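You operate a simulated robot arm through the tools that you are given. There is no shell and no other tool. Be economical: measure what you need, move in short steps, check, and stop when the job is done.

Carry out the task below with a simulated robot arm. There is one attempt and no reset: what you move stays moved.

TASK
Stand the orange clothes peg from the bar centre beside the jumper. It goes on the side that lies toward x +0.0, y -1.0 (a direction in the base frame), with about 3 cm between them.

It is judged by the outcome, as a careful person would: the job done as asked, and still so three seconds after it is handed in. It fails if anything else is knocked over, pushed out of place, dropped, spilled or broken.

THE ROBOT
A 7-joint arm with a two-finger parallel gripper, fixed in place. Base frame: the origin is at the foot of the arm, x ahead of it, y to its left, z up; the work surface is at about z = 860. Lengths are in mm, angles in degrees, forces in N, time in s.
With the tool pointing down near the work surface it reaches from about 240 to 680 mm from the base axis. Its first joint turns from -66.0 to 66.0 degrees. Payload 2.4 kg.
Tool frame: the origin (TCP) lies between the finger pads and is the grasp point; the fingertips stand 30 mm ahead of it; z points along the fingers, y is the line along which they close. The gripper opens to 94 mm. The fingers are 28 mm wide and 10 mm thick; the gripper's body (50 by 96 mm) begins 55 mm behind the TCP.
Orientation is that of the tool frame in the base frame, as a unit quaternion [w, x, y, z]. With the fingers straight down and closing along the base's y, the tool's x points along the base's -x, its y along +y and its z along -z.

THE INTERFACE
- The arm moves only by the tool play_rows. Its argument "commands" is a list of rows, each a list of 5 numbers: the shift along the base's x, y, z in mm, then the turn about the base's z in degrees, then the opening in per cent of the stroke, from 0 (shut) to 100 (fully open). In form: [[x, y, z, twist, fingers], ...]. A call has 1 to 8 rows; each row shifts and turns the commanded pose from where the row before left it. A row lasts 0.2 s, in which the tool goes at most 50 mm and 8.6 degrees; a call with a longer step from one row to the next is refused whole, and so is a gripper value outside its range. A pose out of reach is approached as far as the arm can. The call stops where the force on the tool passes 40 N (or 10 N more than at its start, if that is more) or the arm is blocked; 0.2 s more then pass. The fingers move at their own pace (about 153 mm/s each) and stop on an object; they squeeze with about 29 N. The grip force told is the motor's: it shows also when the fingers shut on nothing. Time passes only in rows, and 0.2 s behind the last, so rows that do not move let the fingers close. It gives the time, the measured TCP pose, the force on the tool (base axes), the opening and the grip force at its end, in the units of the frame above (readings bear some noise), and new pictures: "pictures" is both (left out), scene, wrist or none.
- Cameras (640 x 400 px; columns grow to the right, rows downward): "scene" is fixed at [58.2, 500.3, 1444.2]; the picture's right is [-0.46, -0.89, 0.00], its down [-0.50, 0.26, -0.83] and it looks along [0.73, -0.38, -0.56] (base axes); focal length 323 px, centre (320, 200). "wrist" rides on the gripper at [-37, 0, -58] in the tool frame; the picture's right is [0.00, -1.00, 0.00], its down [0.97, 0.00, -0.24] and it looks along [0.24, 0.00, 0.97] (tool axes); focal length 218 px, centre (320, 200).
- measure_at(camera, pixels): there is no depth. For up to 12 entries [column, row, z] of the newest picture of that camera ("zoom" is the newest enlarged one), the place [x, y] in the base frame at which the ray of that pixel passes the height z, good to about 2 mm. No time passes.
- enlarge(camera, box): a new picture of the part [left, top, right, bottom] of that camera's present view, enlarged. No time passes.
- job_done(): hands the job in; it is judged then, once.

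Work in short steps. Measure before you move; look again where a grasp or a placing could have gone wrong, and mend it. You have 60 turns and 120 pictures in all, the two below and enlarged ones among them. Open the gripper and draw the arm clear of the work before you hand the job in, unless the task says otherwise; then end with one line.

The tools are called by a JSON object that holds its "fn" and its "kwargs". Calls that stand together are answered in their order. play_rows: Moves the arm, as the interface text tells. Its arguments: {"type":"object","properties":{"commands":{"type":"array","items":{"type":"array","items":{"type":"number"}}},"pictures":{"type":"string","enum":["both","scene","wrist","none"]}},"required":["commands"]} The other tools are called the same way: measure_at (camera, pixels) gives the place at which the rays of pixels pass given heights; enlarge (camera, box) takes an enlarged picture of a part of a camera's view; job_done () hands the job in.

At the start:

```text
t: 0.0
eef_pos: [367.3, 271.2, 1071.5]
tool_rot: [0.0, 0.0, 1.0, 0.0]
force: [-0.7, 0.4, -0.2]
opening: 93.7
gripper_force: 0.0
```

scene: 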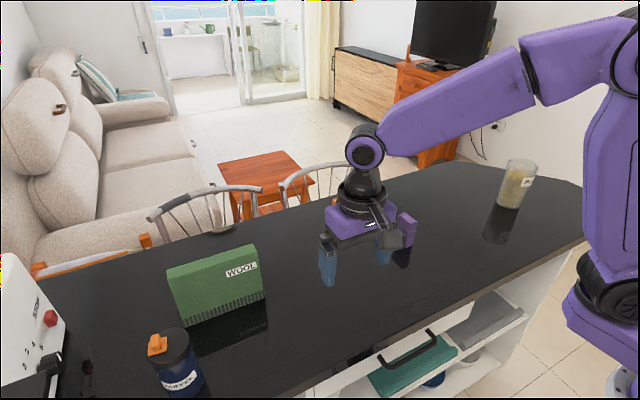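
wrist: 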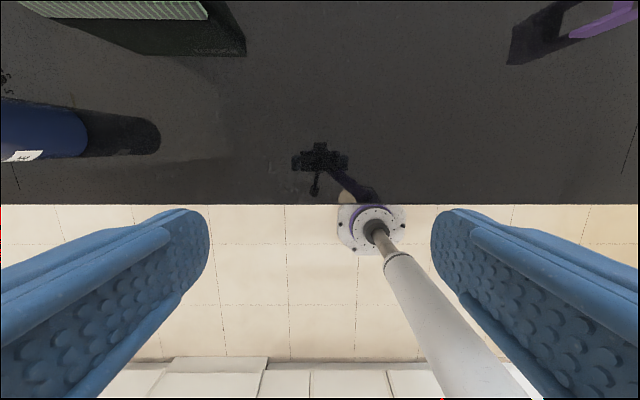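

I'll enlarge parts of the scene to identify the objects: the green "WOOL" item, orange bits near (157,345) and (145,240), and the purple thing at (406,228).

{"fn": "enlarge", "kwargs": {"camera": "scene", "box": [120, 220, 300, 400]}}

{"fn": "enlarge", "kwargs": {"camera": "scene", "box": [300, 140, 560, 300]}}

{"fn": "enlarge", "kwargs": {"camera": "scene", "box": [0, 200, 200, 400]}}

```text
2.22 times, centred on (210, 310) of scene
```

zoom: 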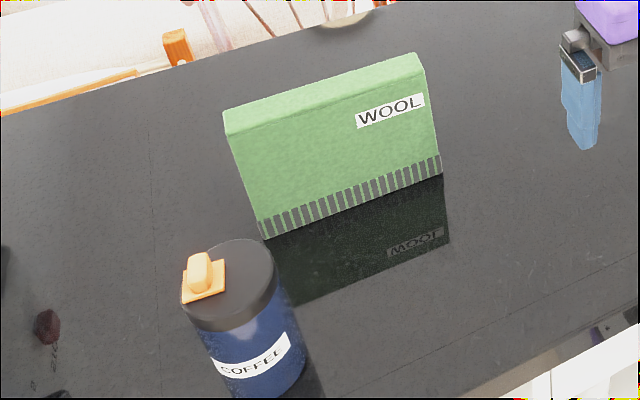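

```text
2.46 times, centred on (430, 220) of scene
```

zoom: 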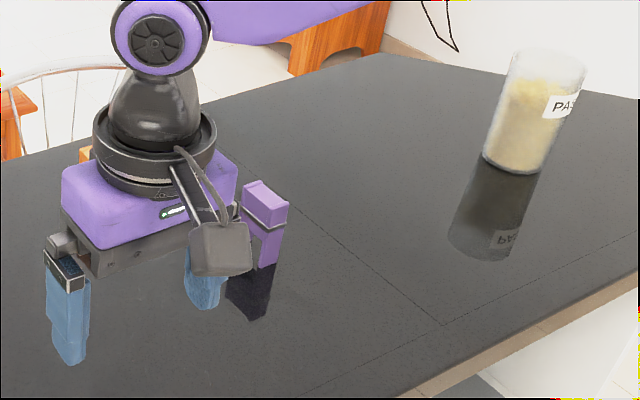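

```text
2.00 times, centred on (100, 300) of scene
```

zoom: 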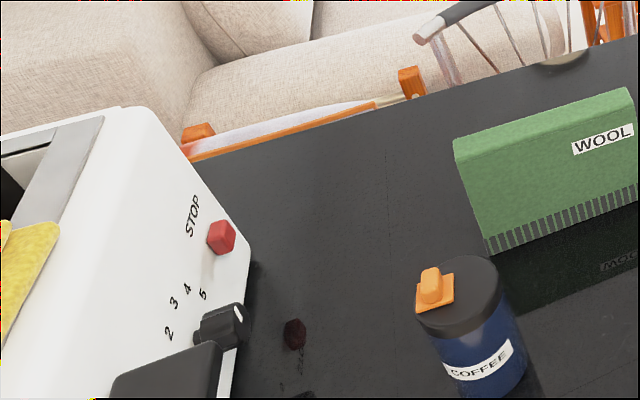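

The purple piece looks like a peg of another colour; something orange peeks out behind the gripper near (334,202). I raise the arm out of the line of sight.

{"fn": "play_rows", "kwargs": {"commands": [[0, -20, 45, 0, 100], [0, -20, 45, 0, 100], [0, -40, 20, 0, 100], [0, -45, 0, 0, 100], [0, -45, 0, 0, 100], [0, -45, 0, 0, 100]]}}

```text
t: 1.4
eef_pos: [367.6, 55.7, 1181.6]
tool_rot: [0.001, 0.0, 1.0, 0.001]
force: [0.3, 0.4, -0.1]
opening: 94.0
gripper_force: 0.1
```

scene: 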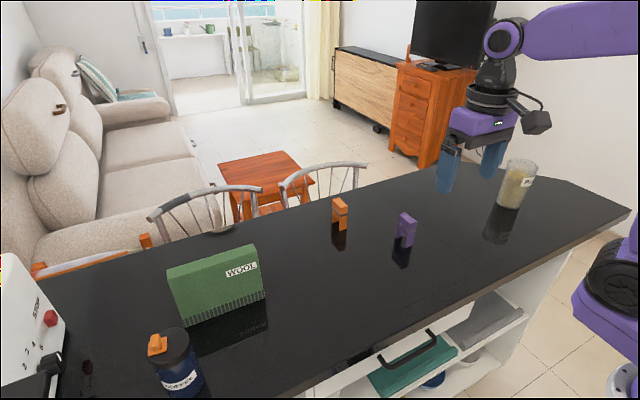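
wrist: 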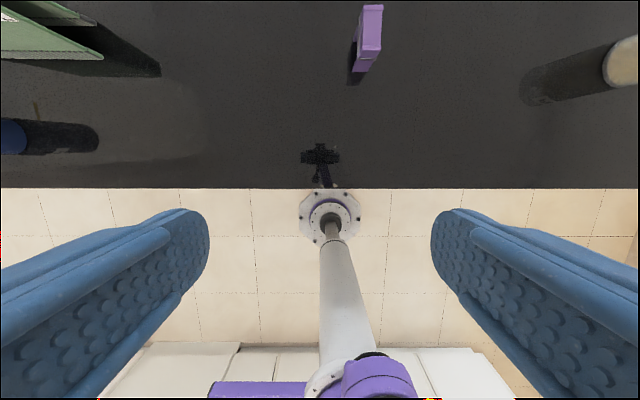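

The orange peg is now visible at (340,213). I zoom on it and on the jumper.

{"fn": "enlarge", "kwargs": {"camera": "scene", "box": [310, 180, 390, 260]}}

{"fn": "measure_at", "kwargs": {"camera": "scene", "pixels": [[334, 228, 860], [345, 230, 860], [187, 326, 860], [266, 295, 860]]}}

```text
5.00 times, centred on (350, 220) of scene
```

zoom: 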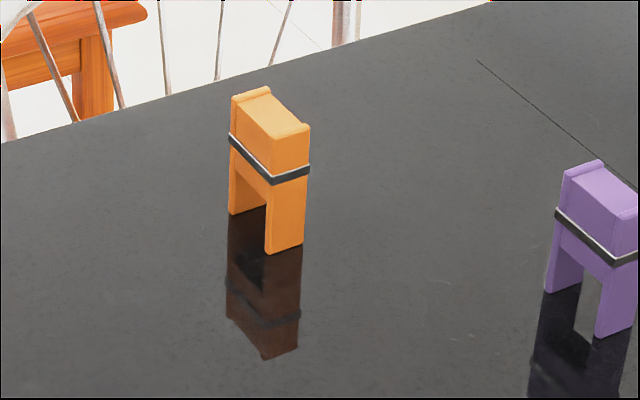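

```text
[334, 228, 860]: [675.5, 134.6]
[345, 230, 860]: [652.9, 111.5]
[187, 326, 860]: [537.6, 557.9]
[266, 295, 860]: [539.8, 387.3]
```

The peg stands on its two legs. I measure leg corners and the top in this zoom.

{"fn": "measure_at", "kwargs": {"camera": "zoom", "pixels": [[228, 212, 860], [267, 254, 860], [303, 243, 860], [230, 98, 920], [268, 88, 920], [310, 125, 920], [273, 138, 920], [230, 98, 930], [268, 88, 930], [310, 125, 930], [273, 138, 930]]}}

{"fn": "enlarge", "kwargs": {"camera": "scene", "box": [155, 230, 285, 340]}}

```text
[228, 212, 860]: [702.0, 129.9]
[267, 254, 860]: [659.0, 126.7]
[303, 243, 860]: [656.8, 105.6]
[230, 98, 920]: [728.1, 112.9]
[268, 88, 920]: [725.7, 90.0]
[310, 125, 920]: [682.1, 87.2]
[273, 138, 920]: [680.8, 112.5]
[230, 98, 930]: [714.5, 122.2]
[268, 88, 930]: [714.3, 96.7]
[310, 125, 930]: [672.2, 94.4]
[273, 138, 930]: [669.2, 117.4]
```

```text
3.64 times, centred on (220, 285) of scene
```

zoom: 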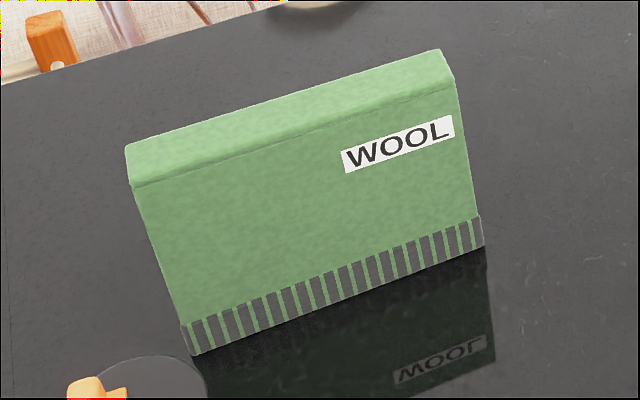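

Peg: base centre ≈ (680,117), 44 along x, 24 along y, ~80 tall. Now the jumper's base corner and top, to get its height and depth.

{"fn": "measure_at", "kwargs": {"camera": "zoom", "pixels": [[193, 356, 860], [484, 246, 860], [133, 187, 980], [455, 82, 980], [126, 145, 980], [438, 49, 980], [133, 187, 960], [455, 82, 960], [126, 145, 960], [438, 49, 960], [455, 82, 1000], [438, 49, 1000]]}}

```text
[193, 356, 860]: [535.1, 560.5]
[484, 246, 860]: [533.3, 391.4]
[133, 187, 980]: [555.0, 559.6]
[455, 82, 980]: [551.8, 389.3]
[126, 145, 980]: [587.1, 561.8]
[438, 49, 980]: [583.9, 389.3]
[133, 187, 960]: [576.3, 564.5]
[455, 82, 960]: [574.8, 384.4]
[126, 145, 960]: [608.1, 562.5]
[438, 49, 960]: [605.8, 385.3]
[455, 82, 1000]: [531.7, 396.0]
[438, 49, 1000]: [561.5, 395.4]
```

The jumper spans y≈391–560, x≈534–572, top ≈ 990, so a gripper closing along y could hit it with its 96 mm body. I check the black box on the gripper (536,122) and the robot's present shape before choosing the grip direction.

{"fn": "enlarge", "kwargs": {"camera": "scene", "box": [420, 60, 580, 220]}}

{"fn": "measure_at", "kwargs": {"camera": "scene", "pixels": [[536, 122, 1200], [536, 122, 1220], [536, 122, 1240], [536, 122, 1260], [536, 122, 1280], [470, 120, 1240], [444, 190, 1151], [444, 140, 1236]]}}

```text
2.50 times, centred on (500, 140) of scene
```

zoom: 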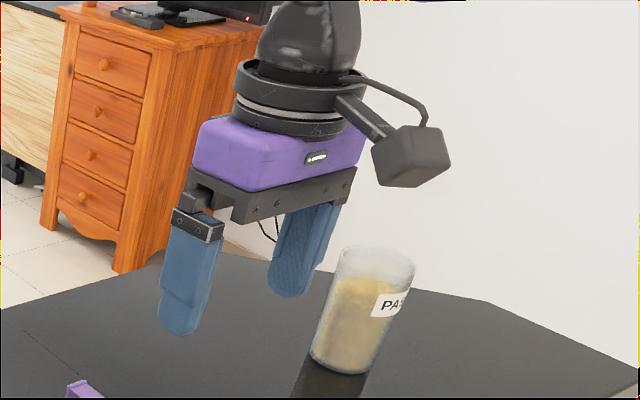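

```text
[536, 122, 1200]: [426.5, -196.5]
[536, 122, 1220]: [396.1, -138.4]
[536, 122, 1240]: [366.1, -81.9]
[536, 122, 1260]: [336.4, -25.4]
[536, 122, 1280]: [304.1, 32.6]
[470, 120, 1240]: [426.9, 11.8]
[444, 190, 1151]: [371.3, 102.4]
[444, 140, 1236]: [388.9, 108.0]
```

The box sticks out on the tool's +x side, high up. Plan: grip the peg across its thin side (closing along y) near its top, then turn +90° for placing so the body's narrow side faces the jumper. First move above the peg, checking the purple peg's place.

{"fn": "measure_at", "kwargs": {"camera": "scene", "pixels": [[394, 239, 860], [404, 248, 860], [412, 244, 860]]}}

{"fn": "play_rows", "kwargs": {"commands": [[38, 8, -15, 0, 80], [38, 8, -15, 0, 80], [38, 8, -15, 0, 80], [38, 8, -15, 0, 80], [38, 8, -15, 0, 80], [38, 8, -15, 0, 80], [38, 8, -15, 0, 80], [38, 5, -15, 0, 80]]}}

```text
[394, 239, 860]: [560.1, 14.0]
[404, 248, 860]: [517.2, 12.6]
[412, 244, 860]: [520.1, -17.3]
```

```text
t: 3.2
eef_pos: [667.2, 115.8, 1061.1]
tool_rot: [-0.003, 0.0, 1.0, -0.001]
force: [0.1, -0.5, 4.3]
opening: 75.2
gripper_force: 0.1
```

scene: 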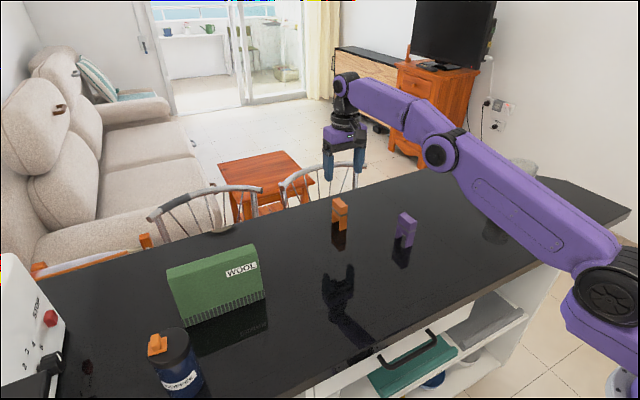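
wrist: 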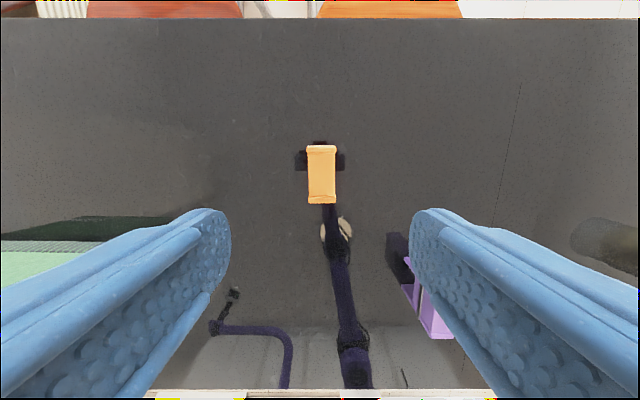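

Arm is above; the peg top shows at (307–336,146–204) in the wrist view. I measure it at its top height.

{"fn": "measure_at", "kwargs": {"camera": "wrist", "pixels": [[308, 146, 940], [335, 146, 940], [336, 203, 940], [308, 203, 940], [322, 175, 940]]}}

{"fn": "play_rows", "kwargs": {"commands": [[0, 0, -20, 0, 80], [0, 0, -20, 0, 80], [0, 0, -20, 0, 80]], "pictures": "wrist"}}

```text
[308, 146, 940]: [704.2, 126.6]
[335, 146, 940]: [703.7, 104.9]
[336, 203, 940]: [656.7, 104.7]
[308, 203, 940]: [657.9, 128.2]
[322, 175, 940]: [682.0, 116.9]
```

```text
t: 4.0
eef_pos: [671.6, 117.8, 1001.7]
tool_rot: [0.001, 0.0, 1.0, 0.001]
force: [0.2, 0.2, 1.0]
opening: 75.2
gripper_force: 0.0
```

wrist: 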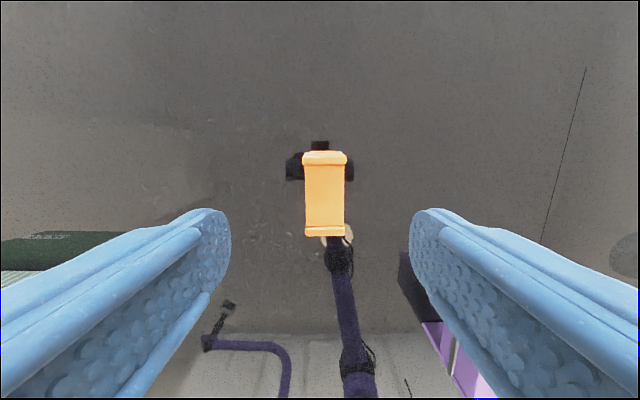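

Peg centre ≈ (680.5,116), aligned with the axes. TCP is at (671.6,117.8); I descend to z≈920 with a slight shift in x.

{"fn": "play_rows", "kwargs": {"commands": [[2, -1, -20, 0, 80], [2, -1, -20, 0, 80], [0, 0, -20, 0, 80], [0, 0, -20, 0, 80]]}}

```text
t: 5.0
eef_pos: [674.5, 116.7, 921.5]
tool_rot: [0.0, -0.001, 1.0, -0.001]
force: [0.8, 0.1, 0.0]
opening: 75.5
gripper_force: 0.1
```

scene: 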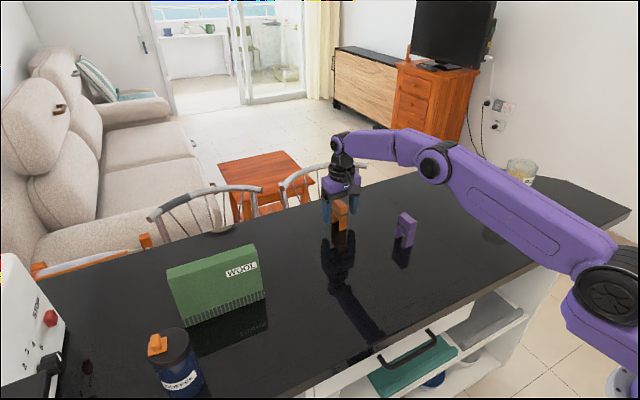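
wrist: 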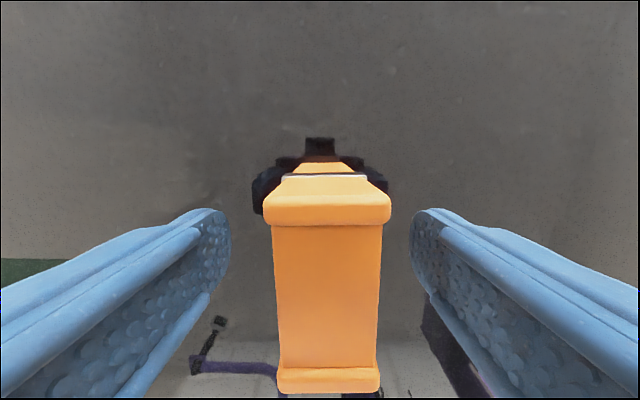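

The fingers straddle the peg; I close on it and let the grip settle, then lift slightly.

{"fn": "play_rows", "kwargs": {"commands": [[0, 0, 0, 0, 0], [0, 0, 0, 0, 0], [0, 0, 0, 0, 0], [0, 0, 20, 0, 0], [0, 0, 30, 0, 0]]}}

```text
t: 6.2
eef_pos: [675.5, 116.3, 972.0]
tool_rot: [0.001, -0.001, 1.0, 0.0]
force: [0.5, -0.3, -1.2]
opening: 25.0
gripper_force: 28.4
```

scene: 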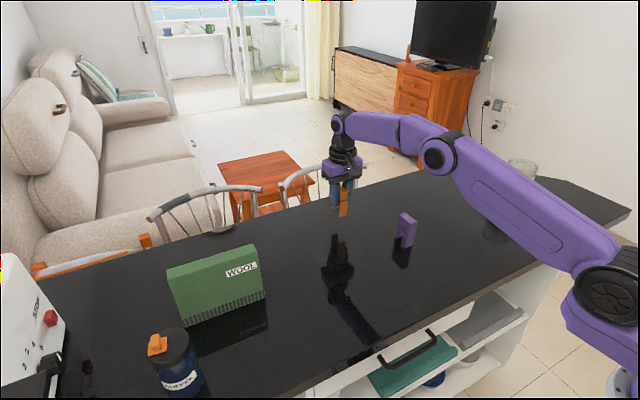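
wrist: 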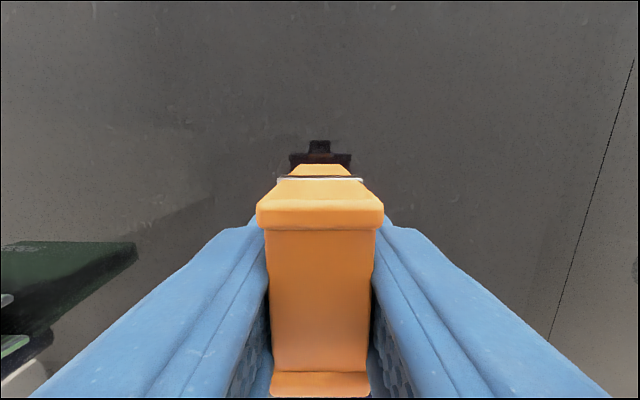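

Peg is held (opening 25 mm, 28 N). I lift on, draw in toward x≈570 and begin the +90° turn, staying well clear (y<250) of the jumper.

{"fn": "play_rows", "kwargs": {"commands": [[0, 0, 40, 0, 0], [-5, 0, 40, 0, 0], [-18, 10, 10, 8, 0], [-18, 10, 0, 8, 0], [-18, 10, 0, 8, 0], [-18, 10, 0, 8, 0], [-18, 10, 0, 8, 0], [-18, 10, 0, 8, 0]], "pictures": "none"}}

{"fn": "play_rows", "kwargs": {"commands": [[0, 10, 0, 8.4, 0], [0, 10, 0, 8.4, 0], [0, 10, 0, 8.4, 0], [0, 10, 0, 8.4, 0], [0, 10, 0, 8.4, 0], [0, 0, 0, 0, 0]]}}

```text
t: 8.0
eef_pos: [561.2, 175.6, 1061.6]
tool_rot: [0.0, -0.407, 0.913, 0.001]
force: [-0.5, -0.2, -0.2]
opening: 24.9
gripper_force: 28.6
```

```text
t: 9.4
eef_pos: [561.8, 226.7, 1062.6]
tool_rot: [0.001, 0.708, -0.706, 0.0]
force: [0.1, -0.6, -0.2]
opening: 25.4
gripper_force: 28.7
```

scene: 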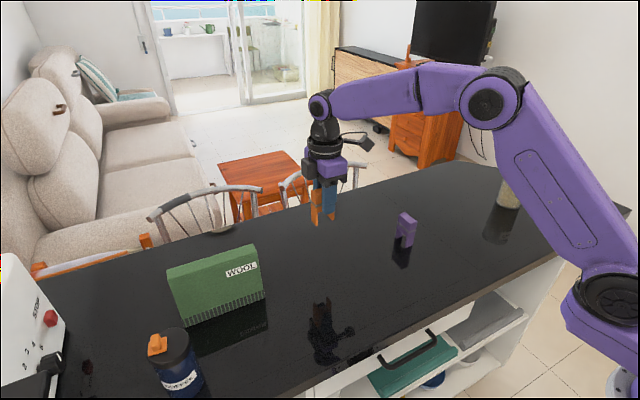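
wrist: 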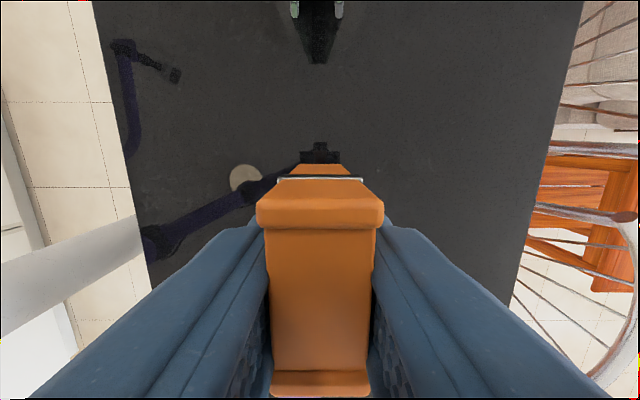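

Turned, with the narrow side toward the jumper. I zoom on both views to refine the jumper's near end.

{"fn": "enlarge", "kwargs": {"camera": "wrist", "box": [270, 0, 370, 80]}}

{"fn": "enlarge", "kwargs": {"camera": "scene", "box": [240, 140, 370, 320]}}

```text
5.00 times, centred on (320, 40) of wrist
```

zoom: 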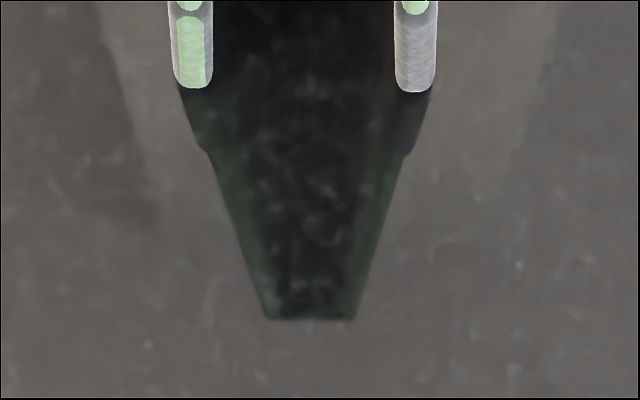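

```text
2.22 times, centred on (305, 230) of scene
```

zoom: 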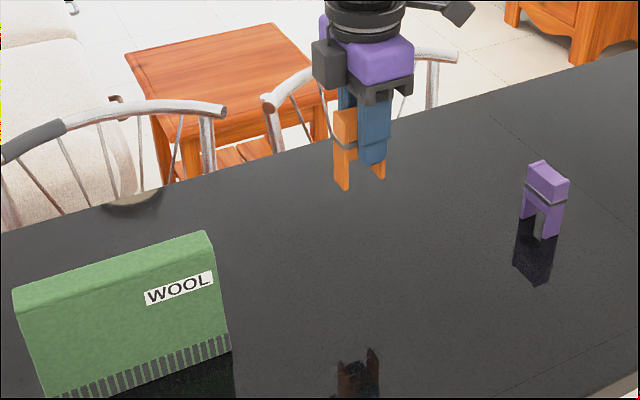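

The scene view shows a dark camera housing on the jumper-facing side of the gripper (zoom 312–345, 40–88). I measure its extent and the jumper's end.

{"fn": "measure_at", "kwargs": {"camera": "zoom", "pixels": [[312, 82, 1080], [312, 82, 1100], [312, 82, 1120], [312, 82, 1140], [312, 42, 1120], [312, 42, 1140], [312, 42, 1160], [348, 88, 1100], [348, 88, 1120], [230, 350, 860]]}}

{"fn": "measure_at", "kwargs": {"camera": "wrist", "pixels": [[290, 17, 860], [343, 18, 860], [294, 17.5, 860], [339, 18, 860]]}}

{"fn": "enlarge", "kwargs": {"camera": "scene", "box": [290, 110, 390, 230]}}

```text
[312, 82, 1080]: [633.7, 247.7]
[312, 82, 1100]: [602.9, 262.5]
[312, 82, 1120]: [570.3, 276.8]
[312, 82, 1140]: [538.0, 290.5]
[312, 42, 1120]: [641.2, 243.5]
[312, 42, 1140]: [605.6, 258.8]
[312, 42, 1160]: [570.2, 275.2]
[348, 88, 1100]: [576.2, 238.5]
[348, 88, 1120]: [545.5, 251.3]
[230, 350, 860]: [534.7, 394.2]
```

```text
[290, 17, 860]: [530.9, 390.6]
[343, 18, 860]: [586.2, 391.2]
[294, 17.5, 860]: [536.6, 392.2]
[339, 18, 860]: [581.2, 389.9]
```

```text
3.33 times, centred on (340, 170) of scene
```

zoom: 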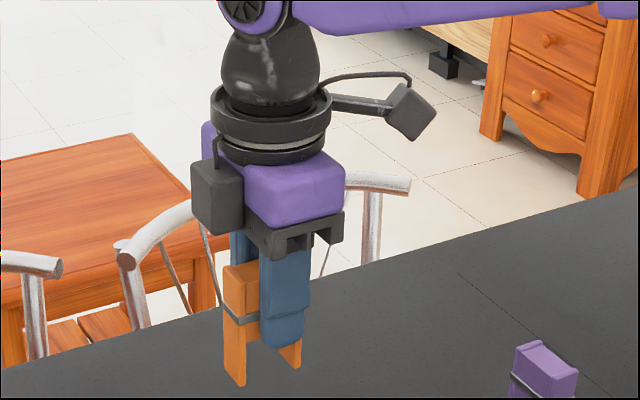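

Housing outer face is ≈ TCP+52 in y, bottom ≈ TCP+56; jumper end y≈391, x 531–586. With TCP at y≈330 the peg's near edge is at ≈358 (33 mm gap) and the housing clears by ~8 mm. I move above at height first, then partly down.

{"fn": "play_rows", "kwargs": {"commands": [[-1, 35, 0, 0, 0], [-1, 35, 0, 0, 0], [-1, 32, 0, 0, 0], [0, 0, 0, 0, 0], [0, 0, -20, 0, 0], [0, 0, -20, 0, 0]]}}

```text
t: 10.8
eef_pos: [559.5, 328.0, 1020.8]
tool_rot: [0.0, 0.707, -0.707, 0.0]
force: [0.3, 0.0, -0.2]
opening: 25.3
gripper_force: 28.9
```

scene: 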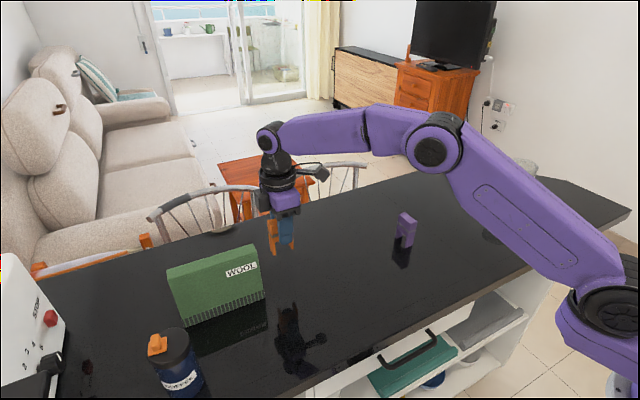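
wrist: 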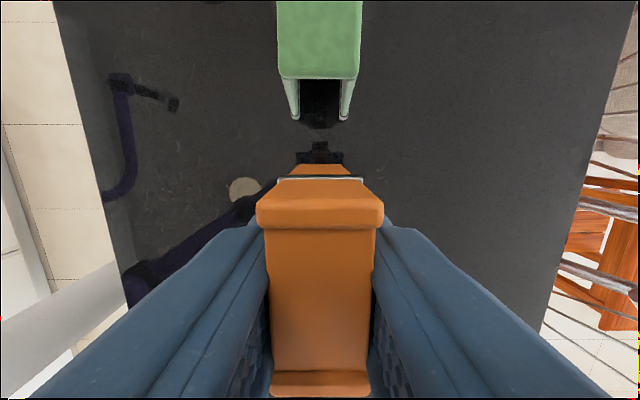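

The jumper's top end edge is at row 79 and base ends at (293,120),(344,120). I re-measure both for the clearance.

{"fn": "measure_at", "kwargs": {"camera": "wrist", "pixels": [[293, 120, 860], [344, 120, 860], [278, 70, 980], [361, 70, 980], [320, 80, 980], [320, 80, 990], [320, 80, 970], [278, 70, 990], [361, 70, 990]]}}

```text
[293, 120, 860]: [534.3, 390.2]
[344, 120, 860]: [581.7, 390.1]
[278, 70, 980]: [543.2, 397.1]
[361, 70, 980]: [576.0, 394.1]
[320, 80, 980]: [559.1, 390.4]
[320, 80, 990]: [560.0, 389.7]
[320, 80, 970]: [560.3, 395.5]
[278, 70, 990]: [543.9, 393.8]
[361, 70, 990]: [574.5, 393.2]
```

Jumper end at y≈390; TCP at y=328 gives a ≈34 mm gap and ~10 mm housing clearance. I go straight down in small steps to ~z 945 and look.

{"fn": "play_rows", "kwargs": {"commands": [[0, 0, -15, 0, 0], [0, 0, -15, 0, 0], [0, 0, -15, 0, 0], [0, 0, -15, 0, 0], [0, 0, -12, 0, 0]]}}

{"fn": "enlarge", "kwargs": {"camera": "scene", "box": [220, 160, 340, 310]}}

```text
t: 12.0
eef_pos: [558.6, 327.8, 949.5]
tool_rot: [-0.001, 0.707, -0.707, 0.0]
force: [-0.3, -0.5, -0.5]
opening: 25.0
gripper_force: 29.2
```

scene: 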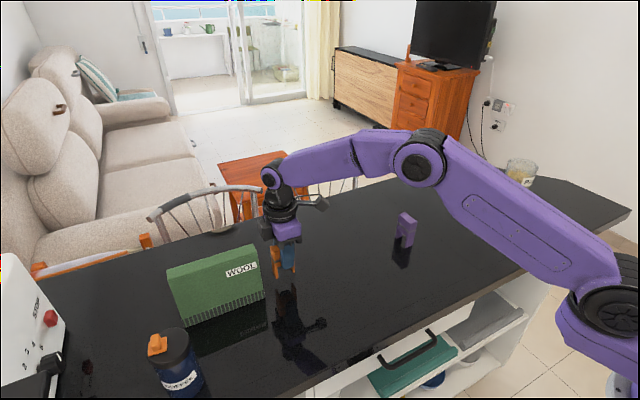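
wrist: 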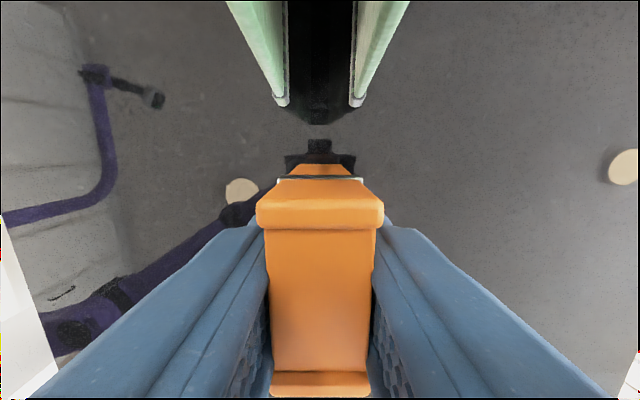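

```text
2.67 times, centred on (280, 235) of scene
```

zoom: 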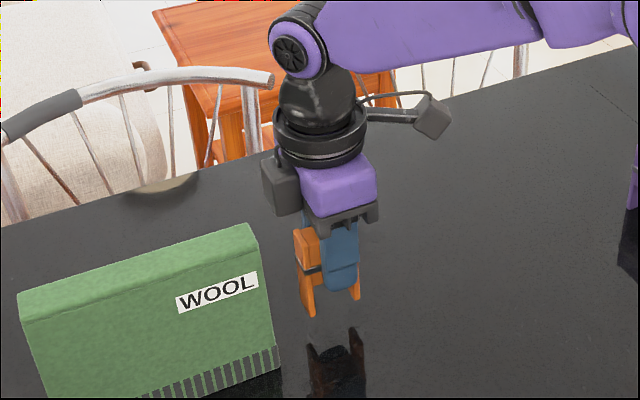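

No contact and clear space; I lower the last ~28 mm to the picked height (TCP 921.5) gently.

{"fn": "play_rows", "kwargs": {"commands": [[0, 0, -12, 0, 0], [0, 0, -8, 0, 0], [0, 0, -4, 0, 0], [0, 0, -3, 0, 0], [0, 0, 0, 0, 0]]}}

{"fn": "enlarge", "kwargs": {"camera": "scene", "box": [220, 200, 320, 310]}}

```text
t: 13.2
eef_pos: [559.1, 328.0, 922.3]
tool_rot: [0.001, 0.708, -0.706, 0.0]
force: [0.2, 0.1, 0.1]
opening: 25.6
gripper_force: 29.4
```

scene: 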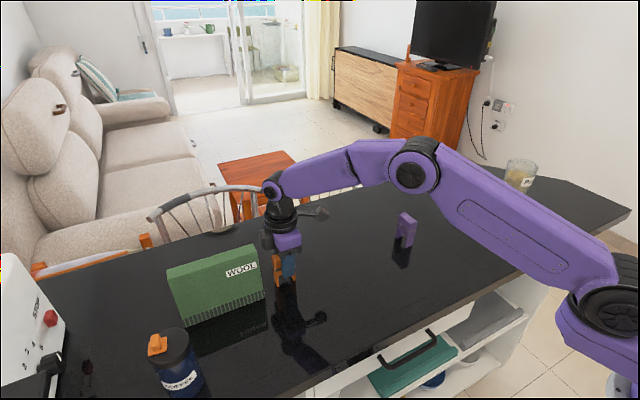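
wrist: 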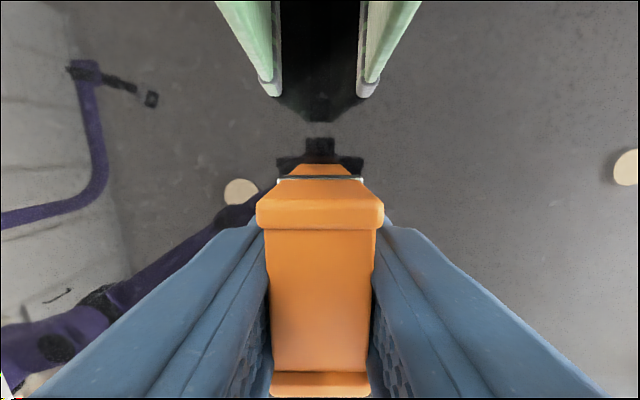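

```text
3.64 times, centred on (270, 255) of scene
```

zoom: 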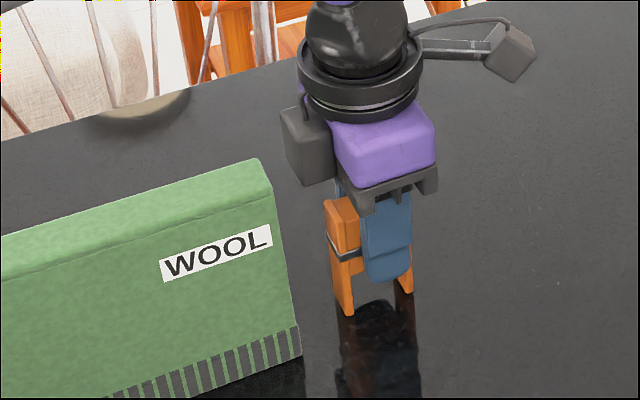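

The peg's feet nearly meet their reflections, about at the surface, without contact force yet. I ease down by half-millimetre steps, watching the force.

{"fn": "play_rows", "kwargs": {"commands": [[0, 0, -0.5, 0, 0], [0, 0, -0.5, 0, 0], [0, 0, -0.4, 0, 0], [0, 0, 0, 0, 0]], "pictures": "none"}}

{"fn": "measure_at", "kwargs": {"camera": "zoom", "pixels": [[347, 315, 860], [302, 355, 860], [413, 292, 860]]}}

```text
t: 14.2
eef_pos: [559.2, 328.0, 921.8]
tool_rot: [0.001, -0.707, 0.707, 0.0]
force: [0.4, -0.8, -0.1]
opening: 25.1
gripper_force: 29.3
```

```text
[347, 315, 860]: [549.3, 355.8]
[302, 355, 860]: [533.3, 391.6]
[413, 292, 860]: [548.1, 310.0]
```

Peg's near edge is at y≈356 and the jumper end at ≈390–391: about 34–35 mm. Still no contact force, so I ease down a little more.

{"fn": "play_rows", "kwargs": {"commands": [[0, 1.5, 0, 0, 0], [0, 0, -0.5, 0, 0], [0, 0, -0.5, 0, 0], [0, 0, 0, 0, 0]], "pictures": "none"}}

```text
t: 15.2
eef_pos: [560.1, 329.5, 921.2]
tool_rot: [0.002, -0.707, 0.707, -0.001]
force: [-1.0, -2.1, 9.3]
opening: 25.1
gripper_force: 29.1
```

Contact: 9 N upward at z 921.2. I open the fingers, modestly.

{"fn": "play_rows", "kwargs": {"commands": [[0, 0, 0.5, 0, 28], [0, 0, 0, 0, 40], [0, 0, 0, 0, 60], [0, 0, 0, 0, 60]]}}

```text
t: 16.2
eef_pos: [558.9, 330.1, 920.1]
tool_rot: [0.0, -0.707, 0.707, 0.0]
force: [-1.3, -0.4, -0.2]
opening: 56.5
gripper_force: 0.0
```

scene: 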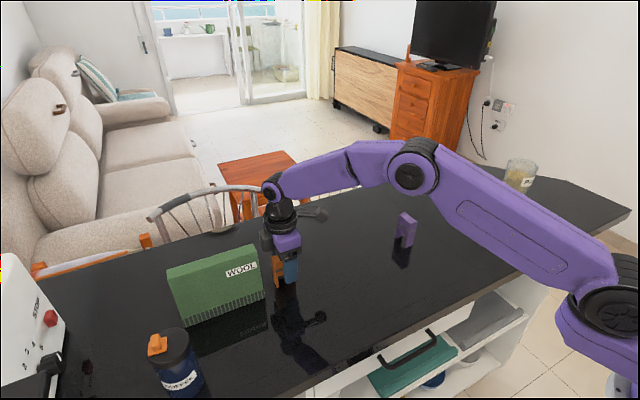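
wrist: 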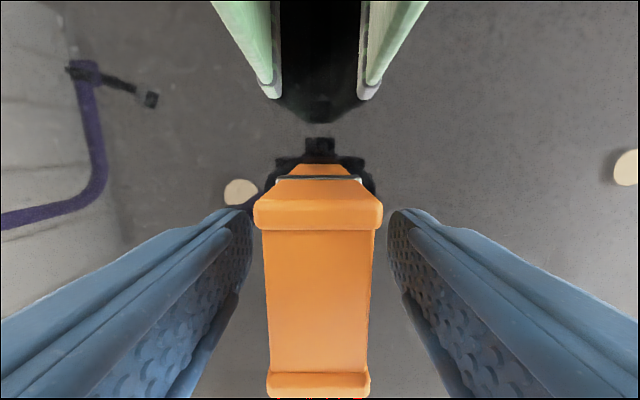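

Released; the peg stands on its own between the fingers. I rise straight up, then draw away toward −y.

{"fn": "play_rows", "kwargs": {"commands": [[0, 0, 10, 0, 60], [0, 0, 20, 0, 60], [0, 0, 30, 0, 60], [0, 0, 40, 0, 60], [0, 0, 40, 0, 60], [0, -40, 20, 0, 60], [-10, -45, 0, 0, 60], [-10, -45, 0, 0, 60]]}}

{"fn": "enlarge", "kwargs": {"camera": "scene", "box": [200, 210, 330, 320]}}

```text
t: 18.0
eef_pos: [538.4, 199.8, 1081.3]
tool_rot: [0.0, 0.707, -0.707, 0.0]
force: [0.9, 0.5, -0.1]
opening: 56.1
gripper_force: 0.0
```

scene: 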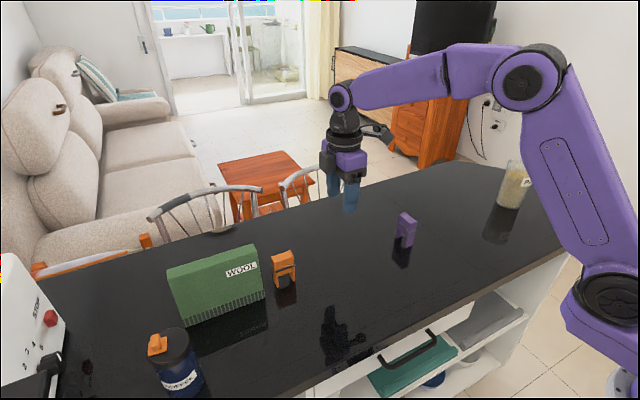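
wrist: 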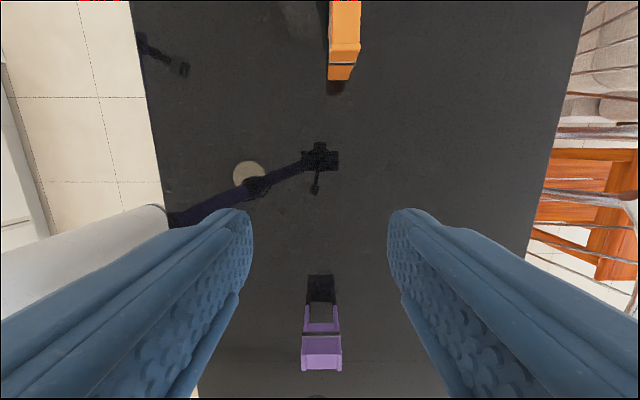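

```text
3.64 times, centred on (265, 265) of scene
```

zoom: 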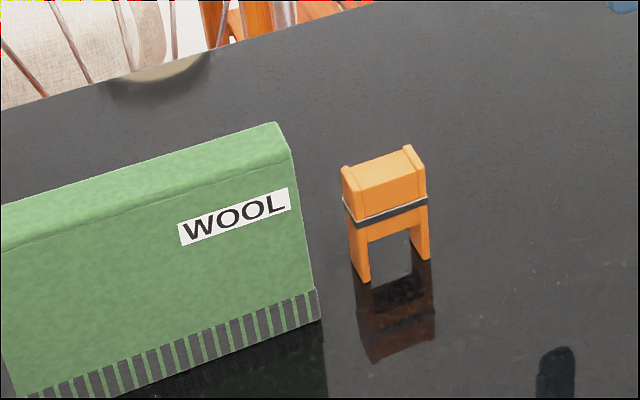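

The peg stands upright. I measure the final gap.

{"fn": "measure_at", "kwargs": {"camera": "zoom", "pixels": [[362, 283, 860], [320, 320, 860], [430, 259, 860], [350, 264, 860]]}}

```text
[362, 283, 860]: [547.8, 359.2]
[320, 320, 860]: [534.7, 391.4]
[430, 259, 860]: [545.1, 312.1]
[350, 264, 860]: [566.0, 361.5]
```

The peg's near edge is at y≈359 and the jumper's end at ≈391, a gap of about 32 mm. Everything is in place and the arm is clear.

{"fn": "job_done", "kwargs": {}}

```text
The job is handed in.
```

The orange peg is standing upright on the jumper's −y side, about 32 mm from it, and nothing else looked moved in the last pictures.
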